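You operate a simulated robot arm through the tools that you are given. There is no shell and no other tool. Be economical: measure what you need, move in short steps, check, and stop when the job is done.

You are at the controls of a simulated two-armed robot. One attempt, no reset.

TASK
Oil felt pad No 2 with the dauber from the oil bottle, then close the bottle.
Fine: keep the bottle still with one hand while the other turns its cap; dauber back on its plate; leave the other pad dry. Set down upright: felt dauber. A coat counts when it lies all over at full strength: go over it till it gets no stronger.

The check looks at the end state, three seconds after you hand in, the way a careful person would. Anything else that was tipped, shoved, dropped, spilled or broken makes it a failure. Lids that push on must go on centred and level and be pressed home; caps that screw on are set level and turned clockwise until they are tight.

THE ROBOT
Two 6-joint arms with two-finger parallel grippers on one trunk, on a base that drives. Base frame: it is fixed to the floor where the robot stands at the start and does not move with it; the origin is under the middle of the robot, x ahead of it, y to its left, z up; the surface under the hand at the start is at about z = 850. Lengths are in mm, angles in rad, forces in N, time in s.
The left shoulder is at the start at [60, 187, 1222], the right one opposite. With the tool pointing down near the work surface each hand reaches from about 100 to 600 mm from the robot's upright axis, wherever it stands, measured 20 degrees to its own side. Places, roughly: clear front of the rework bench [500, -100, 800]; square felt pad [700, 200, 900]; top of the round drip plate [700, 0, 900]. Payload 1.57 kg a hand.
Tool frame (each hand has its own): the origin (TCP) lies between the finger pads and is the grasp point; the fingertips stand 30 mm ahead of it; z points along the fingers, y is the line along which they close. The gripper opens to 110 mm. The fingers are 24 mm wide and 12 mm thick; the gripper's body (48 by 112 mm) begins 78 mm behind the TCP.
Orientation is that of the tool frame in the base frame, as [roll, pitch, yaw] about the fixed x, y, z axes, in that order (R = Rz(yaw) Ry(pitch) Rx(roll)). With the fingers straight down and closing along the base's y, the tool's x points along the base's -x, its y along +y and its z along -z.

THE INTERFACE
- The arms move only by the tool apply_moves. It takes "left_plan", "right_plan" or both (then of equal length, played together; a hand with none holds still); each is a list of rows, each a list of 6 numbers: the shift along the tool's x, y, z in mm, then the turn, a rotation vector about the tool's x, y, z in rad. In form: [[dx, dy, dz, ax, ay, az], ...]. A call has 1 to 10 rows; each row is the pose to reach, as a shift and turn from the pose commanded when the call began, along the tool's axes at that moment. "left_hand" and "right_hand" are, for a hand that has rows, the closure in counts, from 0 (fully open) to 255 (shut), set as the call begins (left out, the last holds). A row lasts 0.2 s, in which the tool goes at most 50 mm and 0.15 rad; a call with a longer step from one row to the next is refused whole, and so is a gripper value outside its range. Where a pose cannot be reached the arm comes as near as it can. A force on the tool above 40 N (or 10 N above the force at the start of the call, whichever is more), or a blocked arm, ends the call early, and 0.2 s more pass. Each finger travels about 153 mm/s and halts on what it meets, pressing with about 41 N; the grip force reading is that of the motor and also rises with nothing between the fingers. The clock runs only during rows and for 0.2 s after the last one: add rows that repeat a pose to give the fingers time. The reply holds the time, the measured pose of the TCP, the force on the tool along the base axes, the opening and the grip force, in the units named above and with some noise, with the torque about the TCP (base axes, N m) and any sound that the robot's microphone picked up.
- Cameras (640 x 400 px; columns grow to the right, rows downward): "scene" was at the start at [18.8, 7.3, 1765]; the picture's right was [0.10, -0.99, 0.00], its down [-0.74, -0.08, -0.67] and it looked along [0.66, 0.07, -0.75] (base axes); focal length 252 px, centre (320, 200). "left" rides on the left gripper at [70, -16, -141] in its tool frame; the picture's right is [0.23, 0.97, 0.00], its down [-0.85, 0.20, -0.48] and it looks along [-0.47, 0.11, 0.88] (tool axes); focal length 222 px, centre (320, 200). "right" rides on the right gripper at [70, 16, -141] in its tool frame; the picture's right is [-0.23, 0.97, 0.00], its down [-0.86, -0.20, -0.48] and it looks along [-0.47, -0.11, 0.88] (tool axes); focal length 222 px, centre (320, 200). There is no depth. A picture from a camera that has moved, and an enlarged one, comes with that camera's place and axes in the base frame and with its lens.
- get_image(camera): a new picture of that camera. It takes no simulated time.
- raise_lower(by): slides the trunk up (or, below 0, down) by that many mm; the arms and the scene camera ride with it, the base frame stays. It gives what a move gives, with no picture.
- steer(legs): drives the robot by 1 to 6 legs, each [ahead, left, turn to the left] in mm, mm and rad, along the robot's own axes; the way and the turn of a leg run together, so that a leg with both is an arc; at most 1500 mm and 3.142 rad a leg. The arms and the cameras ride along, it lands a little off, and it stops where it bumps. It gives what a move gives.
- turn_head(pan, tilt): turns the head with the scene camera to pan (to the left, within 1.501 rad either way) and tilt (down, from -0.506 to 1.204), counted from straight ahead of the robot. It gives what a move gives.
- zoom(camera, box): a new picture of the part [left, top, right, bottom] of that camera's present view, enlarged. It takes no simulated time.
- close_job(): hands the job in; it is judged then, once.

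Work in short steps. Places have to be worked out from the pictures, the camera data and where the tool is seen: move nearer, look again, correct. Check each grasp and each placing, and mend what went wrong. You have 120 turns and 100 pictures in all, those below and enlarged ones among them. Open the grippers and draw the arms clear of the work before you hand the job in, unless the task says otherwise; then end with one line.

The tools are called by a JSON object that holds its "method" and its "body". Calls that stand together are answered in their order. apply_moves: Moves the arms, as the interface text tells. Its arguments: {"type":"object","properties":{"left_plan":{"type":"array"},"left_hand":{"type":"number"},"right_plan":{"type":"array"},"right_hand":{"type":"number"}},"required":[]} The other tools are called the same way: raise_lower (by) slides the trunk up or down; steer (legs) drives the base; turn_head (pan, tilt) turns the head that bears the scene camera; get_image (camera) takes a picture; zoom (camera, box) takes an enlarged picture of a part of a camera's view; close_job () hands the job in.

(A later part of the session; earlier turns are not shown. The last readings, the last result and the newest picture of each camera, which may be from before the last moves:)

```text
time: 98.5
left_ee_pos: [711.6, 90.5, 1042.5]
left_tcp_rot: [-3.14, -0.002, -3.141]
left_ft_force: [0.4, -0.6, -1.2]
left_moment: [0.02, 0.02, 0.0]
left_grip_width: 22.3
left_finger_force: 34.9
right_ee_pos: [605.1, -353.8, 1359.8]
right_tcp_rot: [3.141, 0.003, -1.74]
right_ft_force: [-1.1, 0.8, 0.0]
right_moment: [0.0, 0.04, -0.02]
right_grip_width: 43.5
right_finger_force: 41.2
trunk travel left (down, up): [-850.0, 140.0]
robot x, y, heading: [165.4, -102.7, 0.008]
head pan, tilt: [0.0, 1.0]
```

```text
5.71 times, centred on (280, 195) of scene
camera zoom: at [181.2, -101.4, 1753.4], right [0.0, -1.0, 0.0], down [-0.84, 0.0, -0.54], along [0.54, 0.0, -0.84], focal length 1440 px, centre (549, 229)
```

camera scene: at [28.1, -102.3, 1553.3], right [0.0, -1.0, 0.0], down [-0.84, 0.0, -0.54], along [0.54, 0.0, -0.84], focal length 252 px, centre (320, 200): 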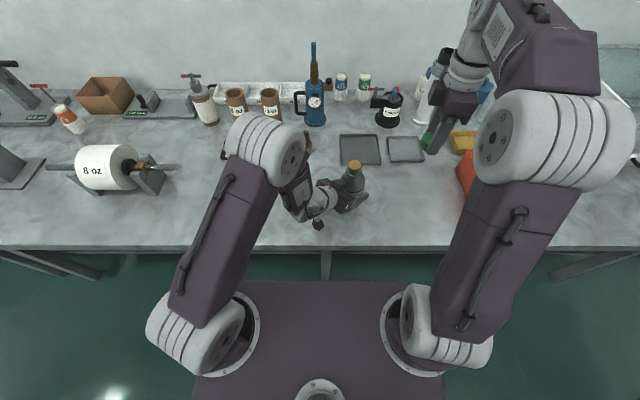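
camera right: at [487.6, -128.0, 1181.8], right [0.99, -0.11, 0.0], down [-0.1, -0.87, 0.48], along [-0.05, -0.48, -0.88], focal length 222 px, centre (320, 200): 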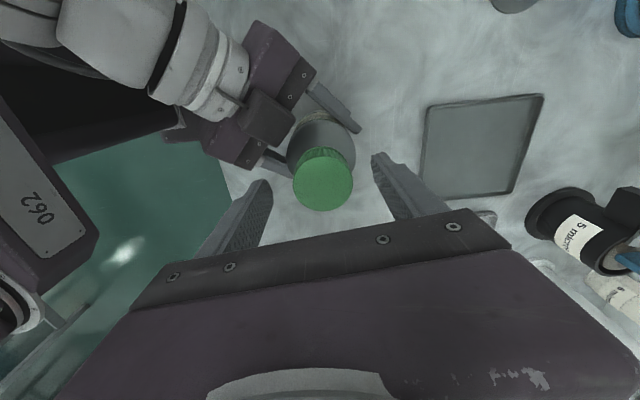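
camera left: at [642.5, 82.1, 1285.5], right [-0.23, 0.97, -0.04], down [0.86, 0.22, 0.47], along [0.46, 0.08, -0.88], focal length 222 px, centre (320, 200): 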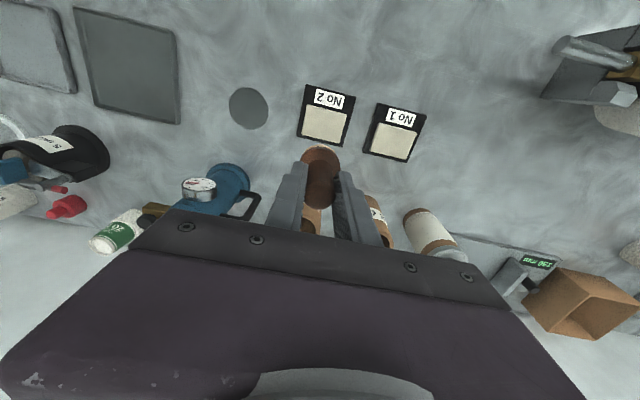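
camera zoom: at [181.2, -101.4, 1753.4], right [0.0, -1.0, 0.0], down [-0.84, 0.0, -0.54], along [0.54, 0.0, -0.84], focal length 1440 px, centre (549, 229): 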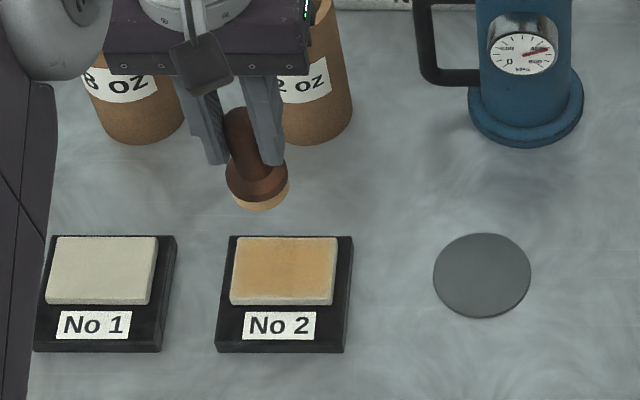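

The dauber is charged again. I go around the pad's edges and corners first.

{"method": "apply_moves", "body": {"left_plan": [[-8, -14, 45, 0, 0, 0], [-15, -28, 85, 0, 0, 0], [-15, -28, 93.5, 0, 0, 0], [-15, 0, 93.5, 0, 0, 0], [-15, 27, 93.5, 0, 0, 0], [4, 28, 93.5, 0, 0, 0], [23, 28, 93.5, 0, 0, 0], [23, 0, 93.5, 0, 0, 0], [23, -27, 93.5, 0, 0, 0], [4, -27, 93.5, 0, 0, 0]]}}

{"method": "apply_moves", "body": {"left_plan": [[0, 27, 0, 0, 0, 0], [0, 55, 0, 0, 0, 0], [-10, 55, 0, 0, 0, 0], [-10, 28, 0, 0, 0, 0], [-10, 0, 0, 0, 0, 0], [-19, 0, 0, 0, 0, 0], [-19, 28, 0, 0, 0, 0], [-19, 55, 0, 0, 0, 0], [0, 55, 0, 0, 0, 0], [10, 55, 0, 0, 0, 0]]}}

{"method": "apply_moves", "body": {"left_plan": [[0, -27, 0, 0, 0, 0], [0, -55, 0, 0, 0, 0], [9, -55, 0, 0, 0, 0], [9, -28, 0, 0, 0, 0], [9, 0, 0, 0, 0, 0], [-5, 0, 0, 0, 0, 0], [-20, -13, 0, 0, 0, 0], [0, -28, 0, 0, 0, 0], [0, -28, -20, 0, 0, 0], [0, -28, -65, 0, 0, 0]]}}

{"method": "zoom", "body": {"camera": "scene", "box": [255, 185, 305, 225]}}

```text
time: 100.7
left_ee_pos: [706.6, 63.2, 950.9]
left_tcp_rot: [-3.141, -0.002, -3.141]
left_ft_force: [0.5, -0.8, -0.8]
left_moment: [0.02, 0.02, 0.0]
left_grip_width: 22.3
left_finger_force: 34.5
right_ee_pos: [603.3, -354.0, 1359.6]
right_tcp_rot: [-3.139, 0.001, -1.741]
right_ft_force: [0.1, 0.3, -0.5]
right_moment: [-0.01, 0.0, -0.01]
right_grip_width: 43.6
right_finger_force: 41.7
trunk travel left (down, up): [-850.0, 140.0]
robot x, y, heading: [172.3, -98.4, 0.006]
head pan, tilt: [0.0, 1.0]
```

```text
time: 102.9
left_ee_pos: [695.8, 118.0, 951.0]
left_tcp_rot: [3.141, 0.0, 3.141]
left_ft_force: [0.6, 0.0, -0.6]
left_moment: [0.02, 0.0, 0.0]
left_grip_width: 22.2
left_finger_force: 35.1
right_ee_pos: [604.0, -353.5, 1360.0]
right_tcp_rot: [-3.14, 0.002, -1.74]
right_ft_force: [0.2, 0.9, 0.6]
right_moment: [0.0, 0.02, 0.0]
right_grip_width: 43.7
right_finger_force: 41.1
trunk travel left (down, up): [-850.0, 140.0]
robot x, y, heading: [165.9, -101.3, 0.0]
head pan, tilt: [0.0, 1.0]
```

```text
time: 105.1
left_ee_pos: [696.3, 90.9, 1015.9]
left_tcp_rot: [-3.141, -0.001, -3.141]
left_ft_force: [-0.2, 0.3, -0.6]
left_moment: [0.0, 0.0, -0.01]
left_grip_width: 22.1
left_finger_force: 35.3
right_ee_pos: [603.0, -354.4, 1360.0]
right_tcp_rot: [-3.141, 0.002, -1.739]
right_ft_force: [-0.5, 0.2, -0.5]
right_moment: [0.02, 0.0, 0.0]
right_grip_width: 43.6
right_finger_force: 41.0
trunk travel left (down, up): [-850.0, 140.0]
robot x, y, heading: [174.6, -100.8, 0.006]
head pan, tilt: [0.0, 1.0]
```

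```text
10.00 times, centred on (280, 205) of scene
camera zoom: at [179.0, -101.6, 1753.2], right [0.0, -1.0, 0.0], down [-0.84, 0.0, -0.54], along [0.54, 0.0, -0.84], focal length 2519 px, centre (720, 150)
```

zoom: 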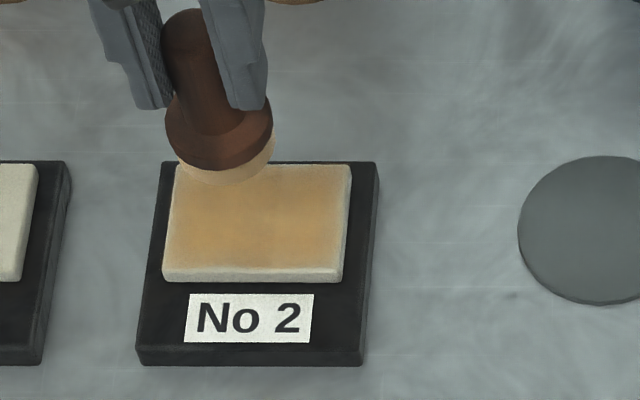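

That pass hovered without contact (zero force). I repeat about 3 mm lower and watch the force.

{"method": "apply_moves", "body": {"left_plan": [[-15, -14, 30, 0, 0, 0], [-30, -29, 60, 0, 0, 0], [-30, -29, 66, 0, 0, 0], [-30, -29, 68, 0, 0, 0], [-30, -29, 68, 0, 0, 0]]}}

```text
time: 106.3
left_ee_pos: [725.4, 60.3, 949.3]
left_tcp_rot: [-3.142, -0.001, -3.142]
left_ft_force: [-0.2, 0.8, 2.4]
left_moment: [0.03, 0.1, -0.02]
left_grip_width: 22.2
left_finger_force: 34.5
right_ee_pos: [603.0, -355.2, 1359.5]
right_tcp_rot: [-3.139, 0.001, -1.74]
right_ft_force: [-0.2, -0.2, 0.2]
right_moment: [0.0, 0.0, 0.02]
right_grip_width: 43.7
right_finger_force: 40.5
trunk travel left (down, up): [-850.0, 140.0]
robot x, y, heading: [167.9, -98.4, 0.001]
head pan, tilt: [0.0, 1.0]
```

Just touching (2.4 N). I press 1.2 mm more and rub the perimeter, then the inside.

{"method": "apply_moves", "body": {"left_plan": [[0, 0, 1.2, 0, 0, 0], [0, 28, 1.2, 0, 0, 0], [0, 56, 1.2, 0, 0, 0], [19, 57, 1.2, 0, 0, 0], [38, 57, 1.2, 0, 0, 0], [38, 28, 1.2, 0, 0, 0], [38, 0, 1.2, 0, 0, 0], [19, 0, 1.2, 0, 0, 0], [19, 28, 1.2, 0, 0, 0], [19, 56, 1.2, 0, 0, 0]]}}

{"method": "apply_moves", "body": {"left_plan": [[-10, 0, 0, 0, 0, 0], [-10, -28, 0, 0, 0, 0], [-10, -56, 0, 0, 0, 0], [-19, -56, 0, 0, 0, 0], [-19, -28, 0, 0, 0, 0], [-19, 0, 0, 0, 0, 0], [10, 0, 0, 0, 0, 0], [10, -28, 0, 0, 0, 0], [10, -56, 0, 0, 0, 0], [19, -56, 0, 0, 0, 0]]}}

{"method": "apply_moves", "body": {"left_plan": [[0, 28, 0, 0, 0, 0], [0, 56, 0, 0, 0, 0], [-19, 56, 0, 0, 0, 0], [-38, 56, 0, 0, 0, 0], [-38, 28, 0, 0, 0, 0], [-38, 0, 0, 0, 0, 0], [-19, 0, 0, 0, 0, 0], [-15, 20, 0, 0, 0, 0], [-15, 20, -20, 0, 0, 0], [-15, 20, -65, 0, 0, 0]]}}

{"method": "zoom", "body": {"camera": "scene", "box": [255, 185, 305, 225]}}

```text
time: 108.5
left_ee_pos: [703.4, 115.5, 947.6]
left_tcp_rot: [-3.142, 0.002, 3.14]
left_ft_force: [2.3, -6.0, 15.7]
left_moment: [-0.42, -0.14, -0.01]
left_grip_width: 22.2
left_finger_force: 34.5
right_ee_pos: [601.3, -354.6, 1361.0]
right_tcp_rot: [-3.138, 0.001, -1.741]
right_ft_force: [1.2, 1.0, 0.8]
right_moment: [-0.01, 0.01, 0.03]
right_grip_width: 43.4
right_finger_force: 40.9
trunk travel left (down, up): [-850.0, 140.0]
robot x, y, heading: [170.4, -100.0, 0.003]
head pan, tilt: [0.0, 1.0]
```

```text
time: 110.7
left_ee_pos: [688.3, 57.9, 948.2]
left_tcp_rot: [3.141, 0.005, -3.14]
left_ft_force: [10.3, 2.1, 25.6]
left_moment: [0.22, -0.75, -0.02]
left_grip_width: 22.1
left_finger_force: 34.9
right_ee_pos: [603.0, -355.0, 1359.5]
right_tcp_rot: [-3.141, 0.002, -1.741]
right_ft_force: [0.0, 0.8, 0.9]
right_moment: [-0.01, -0.01, 0.01]
right_grip_width: 43.8
right_finger_force: 41.0
trunk travel left (down, up): [-850.0, 140.0]
robot x, y, heading: [169.1, -98.2, 0.004]
head pan, tilt: [0.0, 1.0]
```

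```text
time: 111.4
left_ee_pos: [687.6, 114.2, 948.2]
left_tcp_rot: [-3.14, -0.006, 3.14]
left_ft_force: [-8.1, -3.1, 22.4]
left_moment: [-0.16, 0.15, -0.03]
left_grip_width: 22.3
left_finger_force: 34.8
right_ee_pos: [599.4, -355.0, 1360.6]
right_tcp_rot: [-3.139, 0.001, -1.74]
right_ft_force: [0.3, 0.2, -0.6]
right_moment: [-0.06, -0.03, 0.0]
right_grip_width: 43.4
right_finger_force: 40.3
trunk travel left (down, up): [-850.0, 140.0]
robot x, y, heading: [171.2, -103.9, 0.006]
head pan, tilt: [0.0, 1.0]
stopped in row 3 (left hand): the force on the tool passed its limit at 43 N (the readings are from after the stop); the commanded pose is now the measured one
```

```text
10.00 times, centred on (280, 205) of scene
camera zoom: at [174.3, -102.3, 1753.3], right [0.0, -1.0, 0.0], down [-0.84, 0.0, -0.54], along [0.54, 0.0, -0.84], focal length 2519 px, centre (720, 150)
```

zoom: 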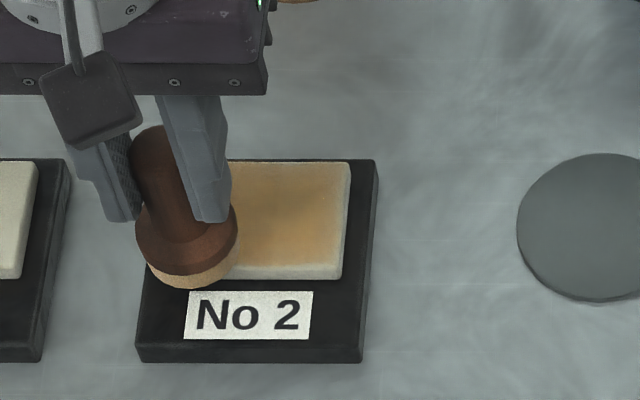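

Coat is stronger in the middle; the outermost front and right strips need more. I add strokes along all four edges.

{"method": "apply_moves", "body": {"left_plan": [[0, 0, -0.6, 0, 0, 0], [-1, -28, -0.6, 0, 0, 0], [-1, -58, -0.6, 0, 0, 0], [-20, -60, -0.6, 0, 0, 0], [-40, -60, -0.6, 0, 0, 0], [-40, -30, -0.6, 0, 0, 0], [-40, 0, -0.6, 0, 0, 0], [-20, 2, -0.6, 0, 0, 0], [0, 2, -0.6, 0, 0, 0], [0, -28, -0.6, 0, 0, 0]]}}

{"method": "apply_moves", "body": {"left_plan": [[0, -28, 0, 0, 0, 0], [-20, -30, 0, 0, 0, 0], [-38, -30, 0, 0, 0, 0], [-38, 0, 0, 0, 0, 0], [-38, 30, 0, 0, 0, 0], [-20, 30, 0, 0, 0, 0], [-8, 15, 0, 0, 0, 0], [-8, -20, 0, 0, 0, 0], [-18, -5, -20, 0, 0, 0], [-28, -5, -65, 0, 0, 0]]}}

{"method": "zoom", "body": {"camera": "scene", "box": [255, 185, 305, 225]}}

```text
time: 113.6
left_ee_pos: [686.3, 88.6, 947.6]
left_tcp_rot: [-3.14, -0.005, -3.14]
left_ft_force: [-1.9, 12.5, 32.5]
left_moment: [0.96, -0.48, 0.27]
left_grip_width: 22.3
left_finger_force: 35.0
right_ee_pos: [598.9, -352.5, 1362.0]
right_tcp_rot: [-3.137, 0.002, -1.74]
right_ft_force: [0.2, 0.2, -0.2]
right_moment: [0.03, 0.02, -0.02]
right_grip_width: 43.6
right_finger_force: 40.9
trunk travel left (down, up): [-850.0, 140.0]
robot x, y, heading: [167.3, -102.9, 0.003]
head pan, tilt: [0.0, 1.0]
```

```text
time: 115.8
left_ee_pos: [717.0, 82.6, 1012.9]
left_tcp_rot: [-3.141, -0.007, 3.142]
left_ft_force: [0.3, 0.4, 0.0]
left_moment: [0.0, 0.02, 0.01]
left_grip_width: 22.2
left_finger_force: 35.1
right_ee_pos: [602.5, -354.2, 1360.3]
right_tcp_rot: [-3.139, 0.003, -1.739]
right_ft_force: [-0.2, 0.2, -1.1]
right_moment: [0.01, -0.03, 0.0]
right_grip_width: 43.6
right_finger_force: 41.4
trunk travel left (down, up): [-850.0, 140.0]
robot x, y, heading: [169.3, -99.9, 0.001]
head pan, tilt: [0.0, 1.0]
```

```text
10.00 times, centred on (280, 205) of scene
camera zoom: at [176.2, -101.0, 1753.1], right [0.0, -1.0, 0.0], down [-0.84, 0.0, -0.54], along [0.54, 0.0, -0.84], focal length 2519 px, centre (720, 150)
```

zoom: 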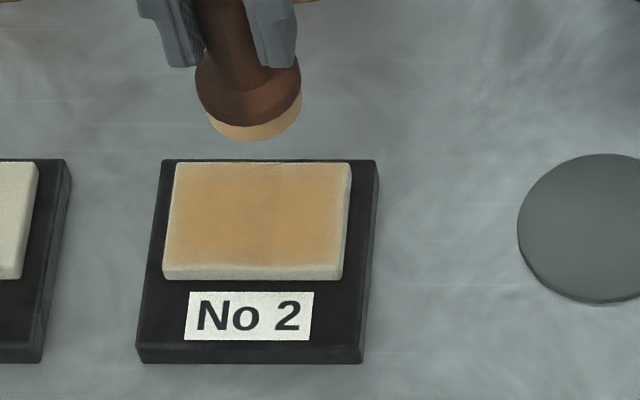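

Nearly uniform now. I do one more full raster to see whether it gets any stronger.

{"method": "apply_moves", "body": {"left_plan": [[-5, -11, 30, 0, 0.0, 0], [-10, -22, 58, 0, 0, 0], [-10, -23, 64.6, 0, 0, 0], [-10, 6, 64.6, 0, 0, 0], [-10, 34, 64.6, 0, 0, 0], [2, 34, 64.6, 0, 0, 0], [2, 6, 64.6, 0, 0, 0], [2, -23, 64.6, 0, 0, 0], [12, -23, 64.6, 0, 0, 0], [12, 6, 64.6, 0, 0, 0]]}}

{"method": "apply_moves", "body": {"left_plan": [[0, 28, 0, 0, 0, 0], [9, 28, 0, 0, 0, 0], [9, 0, 0, 0, 0, 0], [9, -29, 0, 0, 0, 0], [18, -29, 0, 0, 0, 0], [18, 0, 0, 0, 0, 0], [18, 28, 0, 0, 0, 0], [0, 29, 0, 0, 0, 0], [-22, 29, 0, 0, 0, 0], [-22, 0, 0, 0, 0, 0]]}}

{"method": "apply_moves", "body": {"left_plan": [[0, -29, 0, 0, 0, 0], [20, -29, 0, 0, 0, 0], [40, -29, 0, 0, 0, 0], [40, -2, 0, 0, 0, 0], [24, 0, 0, 0, 0, 0], [12, 0, -20, 0, 0, 0], [10, 0, -65, 0, 0, 0]]}}

{"method": "zoom", "body": {"camera": "scene", "box": [255, 185, 305, 225]}}

```text
time: 118.0
left_ee_pos: [702.6, 83.9, 946.6]
left_tcp_rot: [3.141, -0.004, 3.139]
left_ft_force: [0.6, -12.1, 32.3]
left_moment: [-0.84, -0.32, -0.13]
left_grip_width: 22.3
left_finger_force: 34.7
right_ee_pos: [598.2, -358.2, 1360.6]
right_tcp_rot: [-3.136, 0.005, -1.741]
right_ft_force: [0.9, 0.1, -0.3]
right_moment: [-0.01, 0.0, -0.01]
right_grip_width: 43.9
right_finger_force: 41.1
trunk travel left (down, up): [-850.0, 140.0]
robot x, y, heading: [171.0, -100.3, 0.003]
head pan, tilt: [0.0, 1.0]
```

```text
time: 120.2
left_ee_pos: [726.6, 89.1, 947.6]
left_tcp_rot: [3.141, 0.001, 3.141]
left_ft_force: [3.9, 10.7, 28.3]
left_moment: [0.42, -0.3, 0.07]
left_grip_width: 22.1
left_finger_force: 34.8
right_ee_pos: [600.6, -353.1, 1360.4]
right_tcp_rot: [-3.138, 0.002, -1.74]
right_ft_force: [0.1, 0.9, -0.6]
right_moment: [-0.02, -0.01, -0.01]
right_grip_width: 44.0
right_finger_force: 41.0
trunk travel left (down, up): [-850.0, 140.0]
robot x, y, heading: [168.6, -102.8, 0.003]
head pan, tilt: [0.0, 1.0]
```

```text
time: 121.8
left_ee_pos: [716.3, 87.8, 1012.2]
left_tcp_rot: [3.141, -0.008, 3.14]
left_ft_force: [0.0, -0.9, 0.4]
left_moment: [0.0, -0.01, -0.01]
left_grip_width: 22.1
left_finger_force: 35.2
right_ee_pos: [600.6, -355.2, 1360.4]
right_tcp_rot: [-3.136, 0.002, -1.741]
right_ft_force: [0.6, 0.2, -0.1]
right_moment: [0.01, -0.05, -0.02]
right_grip_width: 43.8
right_finger_force: 40.7
trunk travel left (down, up): [-850.0, 140.0]
robot x, y, heading: [167.4, -99.9, 0.001]
head pan, tilt: [0.0, 1.0]
```

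```text
10.00 times, centred on (280, 205) of scene
camera zoom: at [175.4, -102.7, 1753.2], right [0.0, -1.0, 0.0], down [-0.84, 0.0, -0.54], along [0.54, 0.0, -0.84], focal length 2519 px, centre (720, 150)
```

zoom: 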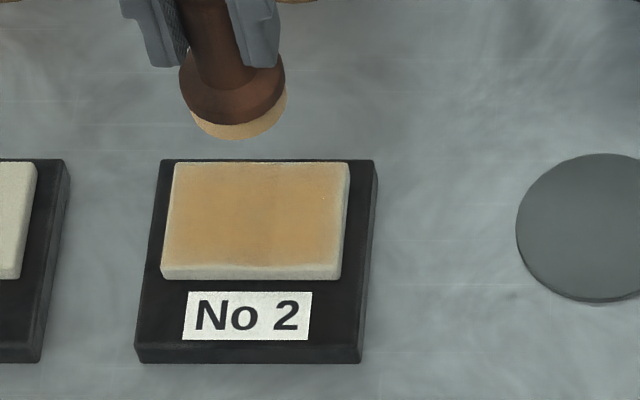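

No visible gain, but to be sure the dauber isn't simply running dry, I recharge once more at the same spot and do a final pass.

{"method": "apply_moves", "body": {"left_plan": [[0, 0, -45, 0, -0.008, 0], [0, 0, -90, 0, -0.008, 0], [24, -30, -119, 0, -0.008, 0], [54, -66, -119, 0, -0.008, 0], [84, -103, -119, 0, -0.008, 0], [114, -139, -119, 0, -0.008, 0], [144, -176, -119, 0, -0.008, 0], [174, -212, -119, 0, -0.008, 0], [205, -250, -119, 0, -0.008, 0], [236, -289, -119, 0, -0.008, 0]]}}

{"method": "apply_moves", "body": {"left_plan": [[0, 0, 0, 0, 0, 0], [0, 0, 0, 0, 0, 0]]}}

```text
time: 124.0
left_ee_pos: [483.0, -203.8, 1134.5]
left_tcp_rot: [-3.141, 0.0, -3.141]
left_ft_force: [-0.1, -0.7, -0.8]
left_moment: [0.01, -0.04, 0.01]
left_grip_width: 21.9
left_finger_force: 35.3
right_ee_pos: [603.6, -355.4, 1360.9]
right_tcp_rot: [-3.139, 0.002, -1.741]
right_ft_force: [-0.4, -0.4, 0.6]
right_moment: [0.04, -0.01, 0.02]
right_grip_width: 43.6
right_finger_force: 41.4
trunk travel left (down, up): [-850.0, 140.0]
robot x, y, heading: [168.5, -100.3, -0.002]
head pan, tilt: [0.0, 1.0]
```

```text
time: 124.6
left_ee_pos: [483.8, -200.0, 1134.0]
left_tcp_rot: [3.139, -0.001, 3.141]
left_ft_force: [0.4, -0.6, -0.8]
left_moment: [0.02, 0.02, 0.03]
left_grip_width: 22.0
left_finger_force: 34.8
right_ee_pos: [603.4, -355.7, 1358.0]
right_tcp_rot: [-3.139, 0.0, -1.742]
right_ft_force: [-0.1, -0.8, 0.4]
right_moment: [0.0, 0.02, 0.01]
right_grip_width: 43.7
right_finger_force: 40.3
trunk travel left (down, up): [-850.0, 140.0]
robot x, y, heading: [165.8, -98.5, 0.006]
head pan, tilt: [0.0, 1.0]
```

I correct x by -3.5 mm and descend to light contact with a dwell.

{"method": "apply_moves", "body": {"left_plan": [[3.5, -0.5, 12, 0, 0, 0], [3.5, -0.5, 25, 0, 0, 0], [3.5, -0.5, 32, 0, 0, 0], [3.5, -0.5, 35, 0, 0, 0], [3.5, -0.5, 37, 0, 0, 0], [3.5, -0.5, 38, 0, 0, 0], [3.5, -0.5, 38.5, 0, 0, 0], [3.5, -0.5, 38.5, 0, 0, 0], [3.5, -0.5, 38.5, 0, 0, 0], [3.5, -0.5, 38.5, 0, 0, 0]]}}

```text
time: 126.8
left_ee_pos: [479.5, -201.7, 1095.9]
left_tcp_rot: [-3.137, 0.001, -3.141]
left_ft_force: [4.1, 0.5, 18.5]
left_moment: [0.05, -0.28, 0.0]
left_grip_width: 22.4
left_finger_force: 34.6
right_ee_pos: [603.0, -354.6, 1360.3]
right_tcp_rot: [-3.14, 0.0, -1.741]
right_ft_force: [-0.4, -0.1, -0.4]
right_moment: [0.01, 0.02, 0.02]
right_grip_width: 43.7
right_finger_force: 41.2
trunk travel left (down, up): [-850.0, 140.0]
robot x, y, heading: [170.4, -101.1, 0.005]
head pan, tilt: [0.0, 1.0]
```

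Good flush contact (18 N, no torque). I dwell, lift, and travel to the pad.

{"method": "apply_moves", "body": {"left_plan": [[0, 0, 0, 0, 0, 0], [0, 0, 0, 0, 0, 0], [0, 0, 0, 0, 0, 0], [0, 0, 0, 0, 0, 0], [0, 0, -10, 0, 0, 0], [0, 0, -38, 0, 0, 0]]}}

{"method": "apply_moves", "body": {"left_plan": [[-30, 33, -5, 0, 0, 0], [-60, 66, -5, 0, 0, 0], [-90, 99, -5, 0, 0, 0], [-120, 132, -5, 0, 0, 0], [-150, 165, -5, 0, 0, 0], [-180, 198, -5, 0, 0, 0], [-212, 232, -5, 0, 0, 0], [-245, 264, -5, 0, 0, 0], [-247, 264, 42, 0, 0, 0], [-247, 264, 90, 0, 0, 0]]}}

{"method": "apply_moves", "body": {"left_plan": [[0, 0, 40, 0, 0, 0], [0, 0, 80, 0, 0, 0], [0, 0, 92, 0, 0, 0], [0, 0, 92, 0, 0, 0]]}}

```text
time: 128.2
left_ee_pos: [478.0, -200.4, 1133.4]
left_tcp_rot: [-3.14, 0.0, 3.141]
left_ft_force: [-0.1, 0.4, 0.0]
left_moment: [0.02, -0.04, 0.01]
left_grip_width: 22.0
left_finger_force: 34.7
right_ee_pos: [603.4, -354.2, 1360.2]
right_tcp_rot: [-3.141, -0.002, -1.739]
right_ft_force: [1.5, -0.3, 0.3]
right_moment: [0.01, -0.01, 0.01]
right_grip_width: 43.8
right_finger_force: 40.8
trunk travel left (down, up): [-850.0, 140.0]
robot x, y, heading: [167.1, -104.7, 0.002]
head pan, tilt: [0.0, 1.0]
```

```text
time: 130.4
left_ee_pos: [729.6, 62.5, 1041.6]
left_tcp_rot: [-3.14, 0.0, 3.141]
left_ft_force: [-0.5, -0.2, -0.1]
left_moment: [-0.04, 0.0, 0.0]
left_grip_width: 22.0
left_finger_force: 35.4
right_ee_pos: [605.0, -354.8, 1359.2]
right_tcp_rot: [3.141, 0.001, -1.739]
right_ft_force: [-1.0, 0.8, -1.2]
right_moment: [-0.02, 0.01, -0.02]
right_grip_width: 43.8
right_finger_force: 41.1
trunk travel left (down, up): [-850.0, 140.0]
robot x, y, heading: [168.9, -94.9, 0.007]
head pan, tilt: [0.0, 1.0]
```

```text
time: 131.4
left_ee_pos: [727.9, 62.5, 948.0]
left_tcp_rot: [-3.14, -0.002, 3.141]
left_ft_force: [-1.0, -0.5, 1.2]
left_moment: [0.0, 0.06, -0.02]
left_grip_width: 22.1
left_finger_force: 34.8
right_ee_pos: [603.8, -355.0, 1360.4]
right_tcp_rot: [-3.141, 0.002, -1.74]
right_ft_force: [-0.1, 0.1, -0.2]
right_moment: [0.0, -0.01, -0.01]
right_grip_width: 43.9
right_finger_force: 41.3
trunk travel left (down, up): [-850.0, 140.0]
robot x, y, heading: [169.0, -100.8, 0.007]
head pan, tilt: [0.0, 1.0]
```

Touching at the back-right corner. I press 1.3 mm and rub the edges, then the interior.

{"method": "apply_moves", "body": {"left_plan": [[0, 0, 1.3, 0, 0, 0], [0, 27, 1.3, 0, 0, 0], [0, 54, 1.3, 0, 0, 0], [20, 55, 1.3, 0, 0, 0], [41, 55, 1.3, 0, 0, 0], [42, 27, 1.3, 0, 0, 0], [41, -3, 1.3, 0, 0, 0], [20, -3, 1.3, 0, 0, 0], [0, -3, 1.3, 0, 0, 0], [10, 27, 1.3, 0, 0, 0]]}}

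{"method": "apply_moves", "body": {"left_plan": [[0, 27, 0, 0, 0, 0], [12, 27, 0, 0, 0, 0], [12, 0, 0, 0, 0, 0], [12, -29, 0, 0, 0, 0], [22, -29, 0, 0, 0, 0], [22, 0, 0, 0, 0, 0], [22, 27, 0, 0, 0, 0], [31, 27, 0, 0, 0, 0], [32, 0, 0, 0, 0, 0], [31, -29, 0, 0, 0, 0]]}}

{"method": "apply_moves", "body": {"left_plan": [[-20, 0, 0, 0, 0, 0], [-40, 0, 0, 0, 0, 0], [-40, 28, 0, 0, 0, 0], [-40, 56, 0, 0, 0, 0], [-20, 57, 0, 0, 0, 0], [0, 56, 0, 0, 0, 0], [0, 28, 0, 0, 0, 0], [-10, 28, 0, 0, 0, 0], [-22, 28, -20, 0, 0, 0], [-22, 28, -65, 0, 0, 0]]}}

{"method": "zoom", "body": {"camera": "scene", "box": [255, 185, 305, 225]}}

```text
time: 133.6
left_ee_pos: [717.7, 89.7, 949.1]
left_tcp_rot: [-3.142, -0.002, -3.14]
left_ft_force: [-0.9, 0.2, 0.6]
left_moment: [0.01, -0.02, 0.03]
left_grip_width: 22.2
left_finger_force: 35.2
right_ee_pos: [604.0, -353.8, 1360.5]
right_tcp_rot: [-3.141, -0.001, -1.741]
right_ft_force: [0.8, -0.2, -0.9]
right_moment: [-0.02, 0.0, -0.04]
right_grip_width: 43.7
right_finger_force: 40.9
trunk travel left (down, up): [-850.0, 140.0]
robot x, y, heading: [170.2, -103.1, 0.003]
head pan, tilt: [0.0, 1.0]
```

```text
time: 135.8
left_ee_pos: [686.9, 59.2, 949.4]
left_tcp_rot: [3.141, -0.001, -3.141]
left_ft_force: [0.5, 0.9, -0.5]
left_moment: [-0.01, 0.0, 0.0]
left_grip_width: 22.1
left_finger_force: 35.3
right_ee_pos: [604.4, -355.7, 1358.0]
right_tcp_rot: [3.14, 0.001, -1.741]
right_ft_force: [0.0, 0.2, -0.6]
right_moment: [0.0, 0.01, -0.03]
right_grip_width: 43.4
right_finger_force: 41.5
trunk travel left (down, up): [-850.0, 140.0]
robot x, y, heading: [168.0, -101.6, 0.0]
head pan, tilt: [0.0, 1.0]
```

```text
time: 138.0
left_ee_pos: [705.9, 87.3, 1014.4]
left_tcp_rot: [3.141, 0.0, -3.142]
left_ft_force: [-0.5, -0.2, -0.8]
left_moment: [-0.03, 0.01, -0.01]
left_grip_width: 21.9
left_finger_force: 34.5
right_ee_pos: [603.1, -356.0, 1359.0]
right_tcp_rot: [-3.138, 0.002, -1.741]
right_ft_force: [-1.0, 0.2, -0.2]
right_moment: [0.05, -0.04, -0.01]
right_grip_width: 43.9
right_finger_force: 40.5
trunk travel left (down, up): [-850.0, 140.0]
robot x, y, heading: [170.1, -96.4, 0.005]
head pan, tilt: [0.0, 1.0]
```

```text
10.00 times, centred on (280, 205) of scene
camera zoom: at [177.7, -102.5, 1753.3], right [0.0, -1.0, 0.0], down [-0.84, 0.0, -0.54], along [0.54, 0.0, -0.84], focal length 2519 px, centre (720, 150)
```

zoom: 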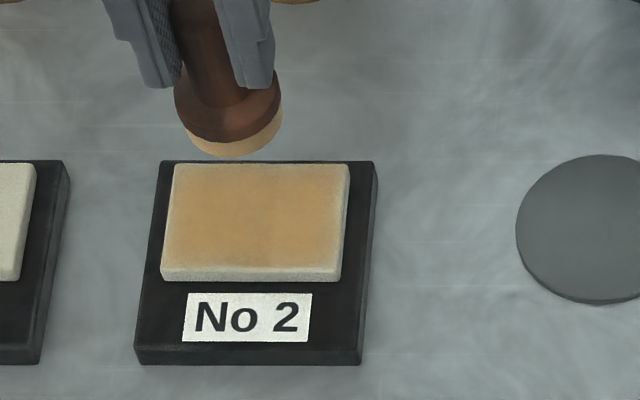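

Forces were near zero, so that pass barely touched. I go lower: set down at the centre and check the force.

{"method": "apply_moves", "body": {"left_plan": [[-10, -13, 30, 0, 0, 0], [-20, -26, 60, 0, 0, 0], [-20, -26, 66, 0, 0, 0], [-20, -26, 67.7, 0, 0, 0], [-20, -26, 67.7, 0, 0, 0]]}}

```text
time: 139.2
left_ee_pos: [727.5, 62.6, 948.3]
left_tcp_rot: [-3.141, 0.006, -3.142]
left_ft_force: [2.8, 0.0, 19.9]
left_moment: [0.04, -0.11, 0.02]
left_grip_width: 22.3
left_finger_force: 34.8
right_ee_pos: [601.2, -355.1, 1360.8]
right_tcp_rot: [-3.141, 0.003, -1.742]
right_ft_force: [0.6, 0.7, 0.0]
right_moment: [0.0, -0.01, -0.01]
right_grip_width: 43.6
right_finger_force: 40.5
trunk travel left (down, up): [-850.0, 140.0]
robot x, y, heading: [164.7, -99.2, 0.003]
head pan, tilt: [0.0, 1.0]
```

20 N, flush. I rub the full pattern at this height.

{"method": "apply_moves", "body": {"left_plan": [[0, 0, 0, 0, 0, 0], [0, 27, 0, 0, 0, 0], [0, 54, 0, 0, 0, 0], [20, 55, 0, 0, 0, 0], [41, 55, 0, 0, 0, 0], [42, 27, 0, 0, 0, 0], [41, -3, 0, 0, 0, 0], [20, -3, 0, 0, 0, 0], [0, -3, 0, 0, 0, 0], [10, 27, 0, 0, 0, 0]]}}

{"method": "apply_moves", "body": {"left_plan": [[0, 27, 0, 0, 0, 0], [12, 27, 0, 0, 0, 0], [12, 0, 0, 0, 0, 0], [12, -29, 0, 0, 0, 0], [22, -29, 0, 0, 0, 0], [22, 0, 0, 0, 0, 0], [22, 27, 0, 0, 0, 0], [31, 27, 0, 0, 0, 0], [32, 0, 0, 0, 0, 0], [31, -29, 0, 0, 0, 0]]}}

{"method": "apply_moves", "body": {"left_plan": [[-20, 0, 0, 0, 0, 0], [-40, 0, 0, 0, 0, 0], [-40, 28, 0, 0, 0, 0], [-40, 56, 0, 0, 0, 0], [-20, 57, 0, 0, 0, 0], [0, 56, 0, 0, 0, 0], [0, 28, 0, 0, 0, 0], [-10, 28, 0, 0, 0, 0], [-22, 28, -20, 0, 0, 0], [-22, 28, -65, 0, 0, 0]]}}

{"method": "zoom", "body": {"camera": "scene", "box": [255, 185, 305, 225]}}

```text
time: 140.9
left_ee_pos: [686.7, 60.8, 947.8]
left_tcp_rot: [3.139, -0.006, -3.141]
left_ft_force: [-8.1, 3.2, 23.3]
left_moment: [0.22, 0.28, 0.02]
left_grip_width: 22.1
left_finger_force: 34.6
right_ee_pos: [602.1, -354.4, 1359.7]
right_tcp_rot: [-3.137, 0.003, -1.739]
right_ft_force: [0.3, -0.3, -0.1]
right_moment: [0.0, 0.02, 0.0]
right_grip_width: 43.5
right_finger_force: 41.2
trunk travel left (down, up): [-850.0, 140.0]
robot x, y, heading: [171.6, -101.2, 0.002]
head pan, tilt: [0.0, 1.0]
stopped in row 8 (left hand): the force on the tool passed its limit at 47 N (the readings are from after the stop); the commanded pose is now the measured one
```

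```text
time: 143.1
left_ee_pos: [659.4, 35.8, 946.2]
left_tcp_rot: [3.141, -0.005, 3.14]
left_ft_force: [0.5, 4.5, 19.3]
left_moment: [0.56, -0.39, 0.12]
left_grip_width: 22.1
left_finger_force: 34.9
right_ee_pos: [602.6, -353.5, 1359.9]
right_tcp_rot: [-3.139, 0.002, -1.738]
right_ft_force: [-0.2, -1.0, 0.3]
right_moment: [0.02, 0.03, 0.0]
right_grip_width: 43.8
right_finger_force: 40.7
trunk travel left (down, up): [-850.0, 140.0]
robot x, y, heading: [168.4, -101.9, 0.005]
head pan, tilt: [0.0, 1.0]
```

```text
time: 143.9
left_ee_pos: [699.5, 41.7, 946.1]
left_tcp_rot: [-3.134, -0.002, 3.141]
left_ft_force: [-8.6, -23.9, 13.5]
left_moment: [-1.55, 0.44, -0.07]
left_grip_width: 24.1
left_finger_force: 36.2
right_ee_pos: [602.3, -360.4, 1359.2]
right_tcp_rot: [-3.14, 0.003, -1.741]
right_ft_force: [0.6, 0.6, -0.4]
right_moment: [-0.04, -0.01, 0.03]
right_grip_width: 43.6
right_finger_force: 41.8
trunk travel left (down, up): [-850.0, 140.0]
robot x, y, heading: [168.9, -100.7, 0.001]
head pan, tilt: [0.0, 1.0]
stopped in row 3 (left hand): the force on the tool passed its limit at 46 N (the readings are from after the stop); the commanded pose is now the measured one
```

```text
10.00 times, centred on (280, 205) of scene
camera zoom: at [176.8, -108.4, 1753.2], right [0.0, -1.0, 0.0], down [-0.84, 0.0, -0.54], along [0.54, 0.0, -0.84], focal length 2519 px, centre (720, 150)
```

zoom: 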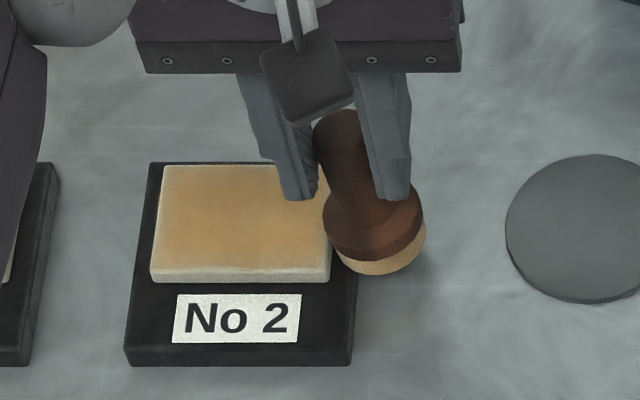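

A force stop in the first of those calls offset the following ones and the dauber slid off the pad's right side. From now on I won't chain rubbing calls. I lift straight up and look.

{"method": "apply_moves", "body": {"left_plan": [[0, -2, -3, 0, 0, 0], [0, -4, -25, 0, 0, 0], [0, -4, -70, 0, 0, 0]]}}

{"method": "zoom", "body": {"camera": "scene", "box": [240, 160, 320, 230]}}

```text
time: 144.7
left_ee_pos: [699.8, 42.3, 1017.3]
left_tcp_rot: [-3.135, 0.0, 3.141]
left_ft_force: [-0.5, -0.1, -0.5]
left_moment: [-0.01, 0.01, 0.01]
left_grip_width: 22.1
left_finger_force: 34.8
right_ee_pos: [602.0, -355.0, 1359.1]
right_tcp_rot: [-3.139, 0.004, -1.74]
right_ft_force: [0.0, 0.2, -0.2]
right_moment: [-0.02, -0.06, -0.02]
right_grip_width: 44.0
right_finger_force: 41.3
trunk travel left (down, up): [-850.0, 140.0]
robot x, y, heading: [165.0, -100.2, 0.008]
head pan, tilt: [0.0, 1.0]
```

```text
5.71 times, centred on (280, 195) of scene
camera zoom: at [176.5, -101.9, 1753.3], right [0.0, -1.0, 0.0], down [-0.84, 0.0, -0.54], along [0.54, 0.0, -0.84], focal length 1440 px, centre (549, 229)
```

zoom: 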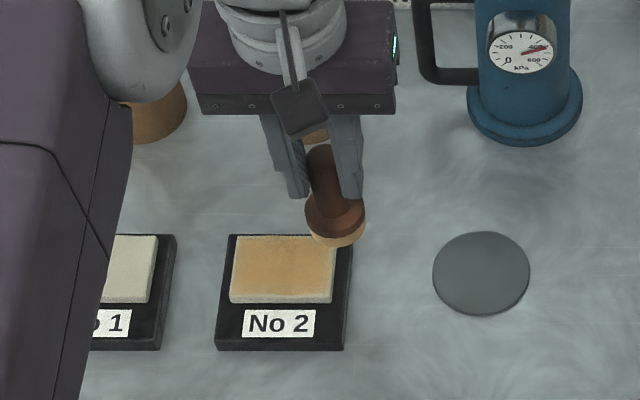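

The pad hasn't moved and nothing is marked. I do one more careful perimeter pass, starting by touching down at the pad's middle.

{"method": "apply_moves", "body": {"left_plan": [[-8, 30, 0, -0.006, 0, 0], [-8, 48, 30, -0.006, 0, 0], [-8, 48, 60, -0.006, 0, 0], [-8, 48, 68, -0.006, 0, 0], [-8, 48, 69.3, -0.006, 0, 0], [-8, 48, 69.3, -0.006, 0, 0]]}}

```text
time: 146.1
left_ee_pos: [707.7, 91.2, 948.6]
left_tcp_rot: [-3.141, 0.003, 3.139]
left_ft_force: [-5.8, -1.9, 16.4]
left_moment: [-0.12, 0.03, -0.03]
left_grip_width: 22.3
left_finger_force: 34.7
right_ee_pos: [600.2, -355.8, 1359.5]
right_tcp_rot: [-3.138, 0.002, -1.741]
right_ft_force: [-0.2, -0.1, 0.6]
right_moment: [-0.03, 0.0, 0.0]
right_grip_width: 43.6
right_finger_force: 40.8
trunk travel left (down, up): [-850.0, 140.0]
robot x, y, heading: [169.7, -95.8, 0.002]
head pan, tilt: [0.0, 1.0]
stopped in row 6 (left hand): the force on the tool passed its limit at 44 N (the readings are from after the stop); the commanded pose is now the measured one
```

16 N at the centre. I run the perimeter slightly lighter.

{"method": "apply_moves", "body": {"left_plan": [[-10, 0, -0.3, 0, 0, 0], [-20, 0, -0.3, 0, 0, 0], [-20, 28, -0.3, 0, 0, 0], [0, 28, -0.3, 0, 0, 0], [19, 28, -0.3, 0, 0, 0], [19, 0, -0.3, 0, 0, 0], [19, -31, -0.3, 0, 0, 0], [0, -31, -0.3, 0, 0, 0], [-20, -31, -0.3, 0, 0, 0], [-20, 0, -0.3, 0, 0, 0]]}}

```text
time: 148.3
left_ee_pos: [730.7, 91.1, 947.7]
left_tcp_rot: [-3.14, 0.003, 3.14]
left_ft_force: [0.5, -7.3, 17.9]
left_moment: [-0.52, -0.17, -0.04]
left_grip_width: 21.9
left_finger_force: 35.4
right_ee_pos: [600.7, -357.3, 1359.5]
right_tcp_rot: [-3.139, 0.003, -1.742]
right_ft_force: [0.0, -0.3, -0.8]
right_moment: [-0.04, -0.02, 0.03]
right_grip_width: 43.8
right_finger_force: 41.1
trunk travel left (down, up): [-850.0, 140.0]
robot x, y, heading: [168.3, -101.3, 0.003]
head pan, tilt: [0.0, 1.0]
```

No stop. One more round in the opposite direction.

{"method": "apply_moves", "body": {"left_plan": [[0, -31, 0, 0, 0, 0], [20, -31, 0, 0, 0, 0], [39, -31, 0, 0, 0, 0], [39, 0, 0, 0, 0, 0], [39, 28, 0, 0, 0, 0], [20, 28, 0, 0, 0, 0], [0, 28, 0, 0, 0, 0], [10, 0, 0, 0, 0, 0], [25, 0, 0, 0, 0, 0], [25, 0, -10, 0, 0, 0]]}}

```text
time: 150.5
left_ee_pos: [705.4, 91.5, 955.4]
left_tcp_rot: [-3.141, -0.006, 3.139]
left_ft_force: [0.2, -0.3, -0.2]
left_moment: [0.0, -0.03, 0.03]
left_grip_width: 22.0
left_finger_force: 35.1
right_ee_pos: [604.2, -353.8, 1359.5]
right_tcp_rot: [-3.141, 0.001, -1.741]
right_ft_force: [0.0, 0.6, 0.0]
right_moment: [-0.03, 0.01, 0.0]
right_grip_width: 43.6
right_finger_force: 40.9
trunk travel left (down, up): [-850.0, 140.0]
robot x, y, heading: [170.3, -103.0, 0.004]
head pan, tilt: [0.0, 1.0]
```

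Now I return the dauber: lift and carry it over its plate.

{"method": "apply_moves", "body": {"left_plan": [[0, 0, -30, 0, -0.006, 0], [0, 0, -55, 0, -0.006, 0], [-5, -45, -55, 0, -0.006, 0], [-10, -92, -55, 0, -0.006, 0], [-14, -140, -55, 0, -0.006, 0], [-14, -140, -20, 0, -0.006, 0], [-14, -140, -5, 0, -0.006, 0], [-14, -140, -5, 0, -0.006, 0]]}}

{"method": "zoom", "body": {"camera": "scene", "box": [250, 150, 330, 230]}}

```text
time: 152.3
left_ee_pos: [719.2, -49.4, 961.0]
left_tcp_rot: [-3.141, 0.005, 3.141]
left_ft_force: [0.3, -0.5, -0.8]
left_moment: [0.02, 0.03, -0.01]
left_grip_width: 22.4
left_finger_force: 34.8
right_ee_pos: [602.9, -355.8, 1358.3]
right_tcp_rot: [-3.14, 0.001, -1.743]
right_ft_force: [-0.4, 0.3, -0.3]
right_moment: [0.02, -0.04, 0.04]
right_grip_width: 43.8
right_finger_force: 41.1
trunk travel left (down, up): [-850.0, 140.0]
robot x, y, heading: [168.6, -96.4, 0.001]
head pan, tilt: [0.0, 1.0]
```

```text
5.00 times, centred on (290, 190) of scene
camera zoom: at [178.7, -102.2, 1753.3], right [0.0, -1.0, 0.0], down [-0.84, 0.0, -0.54], along [0.54, 0.0, -0.84], focal length 1260 px, centre (470, 250)
```

zoom: 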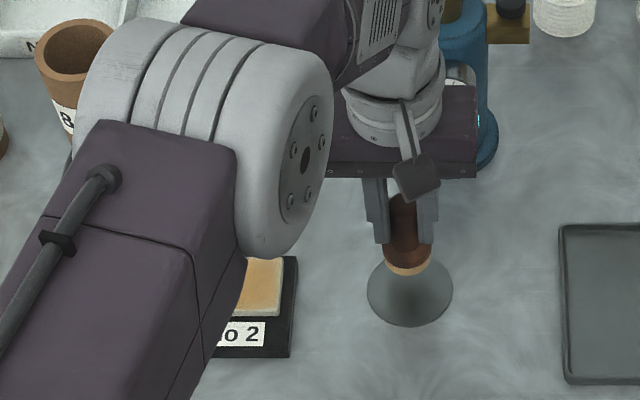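

The felt is above the plate, about 4 mm toward its back. I shift 3 mm and lower gently until contact.

{"method": "apply_moves", "body": {"left_plan": [[3, 0, 12, 0, 0, 0], [3, 0, 24, 0, 0, 0], [3, 0, 33, 0, 0, 0], [3, 0, 37, 0, 0, 0], [3, 0, 39, 0, 0, 0], [3, 0, 40, 0, 0, 0]]}}

```text
time: 153.7
left_ee_pos: [715.3, -49.3, 924.9]
left_tcp_rot: [-3.14, 0.014, 3.139]
left_ft_force: [2.3, 2.3, 29.0]
left_moment: [0.2, -0.28, -0.01]
left_grip_width: 22.3
left_finger_force: 34.7
right_ee_pos: [601.2, -354.6, 1362.4]
right_tcp_rot: [-3.139, 0.001, -1.742]
right_ft_force: [-0.1, 0.0, -0.5]
right_moment: [-0.02, -0.02, -0.03]
right_grip_width: 43.7
right_finger_force: 40.9
trunk travel left (down, up): [-850.0, 140.0]
robot x, y, heading: [165.0, -99.7, 0.002]
head pan, tilt: [0.0, 1.0]
```

Seated on the plate (29 N). I ease off, open, and rise.

{"method": "apply_moves", "body": {"left_plan": [[0, 0, -1.5, 0, 0.014, 0], [0, 0, -1.5, 0, 0.014, 0]]}}

{"method": "apply_moves", "body": {"left_plan": [[0, 0, 0, 0, 0, 0], [0, 0, 0, 0, 0, 0], [0, 0, 0, 0, 0, 0], [0, 0, -30, 0, 0, 0], [0, 0, -75, 0, 0, 0], [0, 0, -120, 0, 0, 0], [0, 0, -170, 0, 0, 0], [0, 0, -215, 0, 0, 0]], "left_hand": 110}}

{"method": "zoom", "body": {"camera": "scene", "box": [230, 160, 370, 280]}}

```text
time: 154.3
left_ee_pos: [716.1, -47.9, 926.1]
left_tcp_rot: [-3.14, -0.001, 3.141]
left_ft_force: [9.8, 3.3, 30.0]
left_moment: [0.21, -1.33, 0.02]
left_grip_width: 22.2
left_finger_force: 34.7
right_ee_pos: [601.8, -354.4, 1361.0]
right_tcp_rot: [-3.138, 0.002, -1.742]
right_ft_force: [-0.2, 0.3, 0.4]
right_moment: [0.02, 0.0, -0.01]
right_grip_width: 43.8
right_finger_force: 41.1
trunk travel left (down, up): [-850.0, 140.0]
robot x, y, heading: [168.8, -99.2, 0.001]
head pan, tilt: [0.0, 1.0]
```

```text
time: 156.1
left_ee_pos: [715.4, -49.3, 1137.7]
left_tcp_rot: [-3.14, -0.01, 3.14]
left_ft_force: [0.5, 0.0, 0.3]
left_moment: [0.01, -0.01, -0.01]
left_grip_width: 62.5
left_finger_force: 0.0
right_ee_pos: [602.3, -354.3, 1359.6]
right_tcp_rot: [-3.141, 0.003, -1.741]
right_ft_force: [-0.7, 0.3, -0.3]
right_moment: [0.0, -0.04, 0.0]
right_grip_width: 43.9
right_finger_force: 41.2
trunk travel left (down, up): [-850.0, 140.0]
robot x, y, heading: [168.3, -99.2, 0.002]
head pan, tilt: [0.0, 1.0]
```

```text
3.33 times, centred on (300, 220) of scene
camera zoom: at [178.0, -101.7, 1753.3], right [0.0, -1.0, 0.0], down [-0.84, 0.0, -0.54], along [0.54, 0.0, -0.84], focal length 840 px, centre (387, 133)
```

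zoom: 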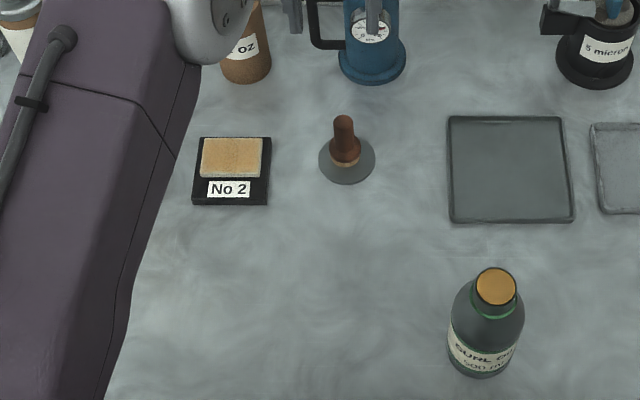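

The dauber stands upright on its plate and pad No 2 is evenly coated. Now to close the bottle: I retract the left hand and back the robot off 150 mm.

{"method": "apply_moves", "body": {"left_plan": [[0, 0, -40, 0, -0.01, 0], [20, 24, -70, 0, -0.01, 0], [40, 48, -100, 0, -0.01, 0], [60, 72, -130, 0, -0.01, 0], [80, 96, -150, 0, -0.01, 0], [100, 120, -170, 0, -0.01, 0], [117, 141, -182, 0, -0.01, 0]], "left_hand": 0}}

{"method": "steer", "body": {"legs": [[-150, 0, 0]]}}

```text
time: 157.7
left_ee_pos: [601.7, 94.8, 1321.0]
left_tcp_rot: [-3.138, 0.001, 3.14]
left_ft_force: [-0.3, -0.1, 0.8]
left_moment: [-0.01, -0.02, 0.01]
left_grip_width: 109.7
left_finger_force: 0.0
right_ee_pos: [602.9, -354.0, 1360.1]
right_tcp_rot: [-3.14, 0.001, -1.743]
right_ft_force: [-0.6, 0.3, 0.2]
right_moment: [0.0, 0.02, -0.02]
right_grip_width: 43.8
right_finger_force: 40.8
trunk travel left (down, up): [-850.0, 140.0]
robot x, y, heading: [169.7, -100.8, 0.003]
head pan, tilt: [0.0, 1.0]
```

```text
time: 159.1
left_ee_pos: [454.4, 93.3, 1318.6]
left_tcp_rot: [3.141, -0.001, 3.14]
left_ft_force: [0.1, 0.6, -0.1]
left_moment: [0.0, 0.02, 0.01]
left_grip_width: 110.2
left_finger_force: 0.0
right_ee_pos: [455.0, -356.3, 1359.3]
right_tcp_rot: [3.141, 0.0, -1.744]
right_ft_force: [1.0, 0.2, -0.6]
right_moment: [0.01, 0.04, 0.03]
right_grip_width: 43.7
right_finger_force: 40.9
trunk travel left (down, up): [-850.0, 140.0]
robot x, y, heading: [20.8, -100.2, 0.003]
head pan, tilt: [0.0, 1.0]
```

Same stance as before, so I repeat the proven left-hand approach sequence.

{"method": "apply_moves", "body": {"left_plan": [[5, -19, 26, 0.041, -0.099, 0.071], [10, -38, 52, 0.082, -0.198, 0.142], [15, -57, 78, 0.123, -0.297, 0.213], [20, -76, 104, 0.164, -0.396, 0.284], [25, -95, 130, 0.205, -0.495, 0.355], [30, -114, 156, 0.246, -0.594, 0.427], [35, -133, 182, 0.287, -0.693, 0.498], [40, -152, 208, 0.328, -0.792, 0.569], [45, -171, 234, 0.369, -0.891, 0.64], [50, -190, 260, 0.41, -0.99, 0.711]], "left_hand": 0}}

{"method": "raise_lower", "body": {"by": -150}}

{"method": "apply_moves", "body": {"left_plan": [[13, -7, 8, 0, 0, 0], [26, -14, 16, 0, 0, 0], [39, -22, 24, 0, 0, 0], [52, -29, 32, 0, 0, 0]]}}

```text
time: 161.3
left_ee_pos: [431.9, -112.3, 1186.4]
left_tcp_rot: [-3.059, 1.008, 2.42]
left_ft_force: [-0.5, -1.1, -0.1]
left_moment: [0.0, -0.04, 0.04]
left_grip_width: 110.1
left_finger_force: 0.0
left hand out of reach, approached as far as the arm can: row 6, 7, 8, 9, 10
right_ee_pos: [450.1, -356.3, 1359.1]
right_tcp_rot: [-3.14, 0.002, -1.744]
right_ft_force: [0.5, 0.1, -0.1]
right_moment: [0.0, 0.0, -0.02]
right_grip_width: 43.9
right_finger_force: 40.7
trunk travel left (down, up): [-850.0, 140.0]
robot x, y, heading: [21.8, -102.0, -0.0]
head pan, tilt: [0.0, 1.0]
```

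```text
time: 163.0
left_ee_pos: [433.1, -110.7, 1037.2]
left_tcp_rot: [-3.057, 1.009, 2.42]
left_ft_force: [0.1, -0.3, -0.1]
left_moment: [0.01, -0.02, 0.03]
left_grip_width: 110.1
left_finger_force: 0.0
right_ee_pos: [450.4, -356.3, 1209.8]
right_tcp_rot: [3.141, 0.001, -1.745]
right_ft_force: [0.5, -0.7, 1.0]
right_moment: [-0.01, 0.02, 0.02]
right_grip_width: 43.7
right_finger_force: 40.7
trunk travel left (down, up): [-700.0, 290.0]
robot x, y, heading: [15.7, -97.9, 0.002]
head pan, tilt: [0.0, 1.0]
```

```text
time: 164.0
left_ee_pos: [429.1, -121.7, 1032.9]
left_tcp_rot: [-3.042, 1.002, 2.432]
left_ft_force: [-0.8, -0.2, -0.2]
left_moment: [-0.01, 0.02, 0.0]
left_grip_width: 110.4
left_finger_force: 0.1
left hand out of reach, approached as far as the arm can: row 1, 2, 3, 4
right_ee_pos: [451.1, -355.7, 1210.0]
right_tcp_rot: [3.141, -0.001, -1.742]
right_ft_force: [0.2, 0.4, 0.1]
right_moment: [-0.01, -0.01, 0.05]
right_grip_width: 43.7
right_finger_force: 41.5
trunk travel left (down, up): [-700.0, 290.0]
robot x, y, heading: [14.5, -104.6, 0.001]
head pan, tilt: [0.0, 1.0]
```

I lower the remaining 50 mm, then align sideways by -18 mm and check with the left camera.

{"method": "raise_lower", "body": {"by": -50}}

{"method": "apply_moves", "body": {"left_plan": [[3, -9, 5, 0, 0, 0], [6, -17, 15, 0, 0, 0], [6, -17, 20, 0, 0, 0]]}}

{"method": "get_image", "body": {"camera": "left"}}

```text
time: 164.9
left_ee_pos: [427.7, -121.5, 983.3]
left_tcp_rot: [-3.044, 1.001, 2.431]
left_ft_force: [-0.9, 0.3, 0.5]
left_moment: [0.03, 0.02, 0.0]
left_grip_width: 110.0
left_finger_force: 0.0
right_ee_pos: [448.9, -355.9, 1159.4]
right_tcp_rot: [-3.141, 0.001, -1.744]
right_ft_force: [0.1, 0.1, -0.3]
right_moment: [0.01, 0.03, -0.01]
right_grip_width: 44.0
right_finger_force: 41.1
trunk travel left (down, up): [-650.0, 340.0]
robot x, y, heading: [16.3, -105.3, 0.001]
head pan, tilt: [0.0, 1.0]
```

```text
time: 165.7
left_ee_pos: [432.9, -142.7, 975.6]
left_tcp_rot: [-3.031, 0.998, 2.44]
left_ft_force: [-0.1, 0.3, 0.2]
left_moment: [-0.05, -0.01, 0.03]
left_grip_width: 109.8
left_finger_force: 0.0
left hand out of reach, approached as far as the arm can: row 1, 2, 3
right_ee_pos: [451.4, -356.9, 1159.7]
right_tcp_rot: [3.141, 0.002, -1.744]
right_ft_force: [0.6, 0.0, -0.5]
right_moment: [-0.01, 0.0, -0.05]
right_grip_width: 43.6
right_finger_force: 40.6
trunk travel left (down, up): [-650.0, 340.0]
robot x, y, heading: [19.2, -101.1, -0.002]
head pan, tilt: [0.0, 1.0]
```

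```text
5 pictures are left
camera left: at [311.7, -44.4, 992.7], right [0.6, 0.76, -0.25], down [0.23, 0.14, 0.96], along [0.77, -0.63, -0.09], focal length 222 px, centre (320, 200)
```

left: 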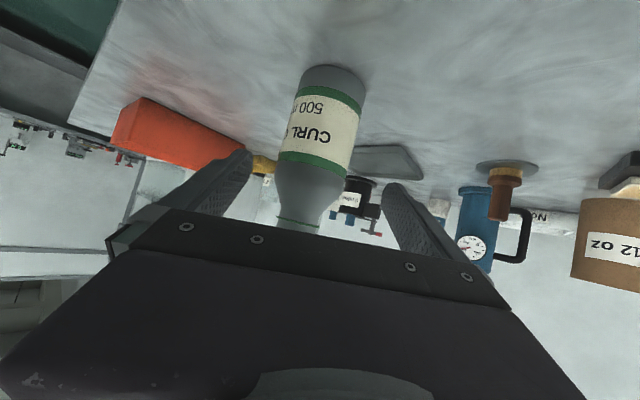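

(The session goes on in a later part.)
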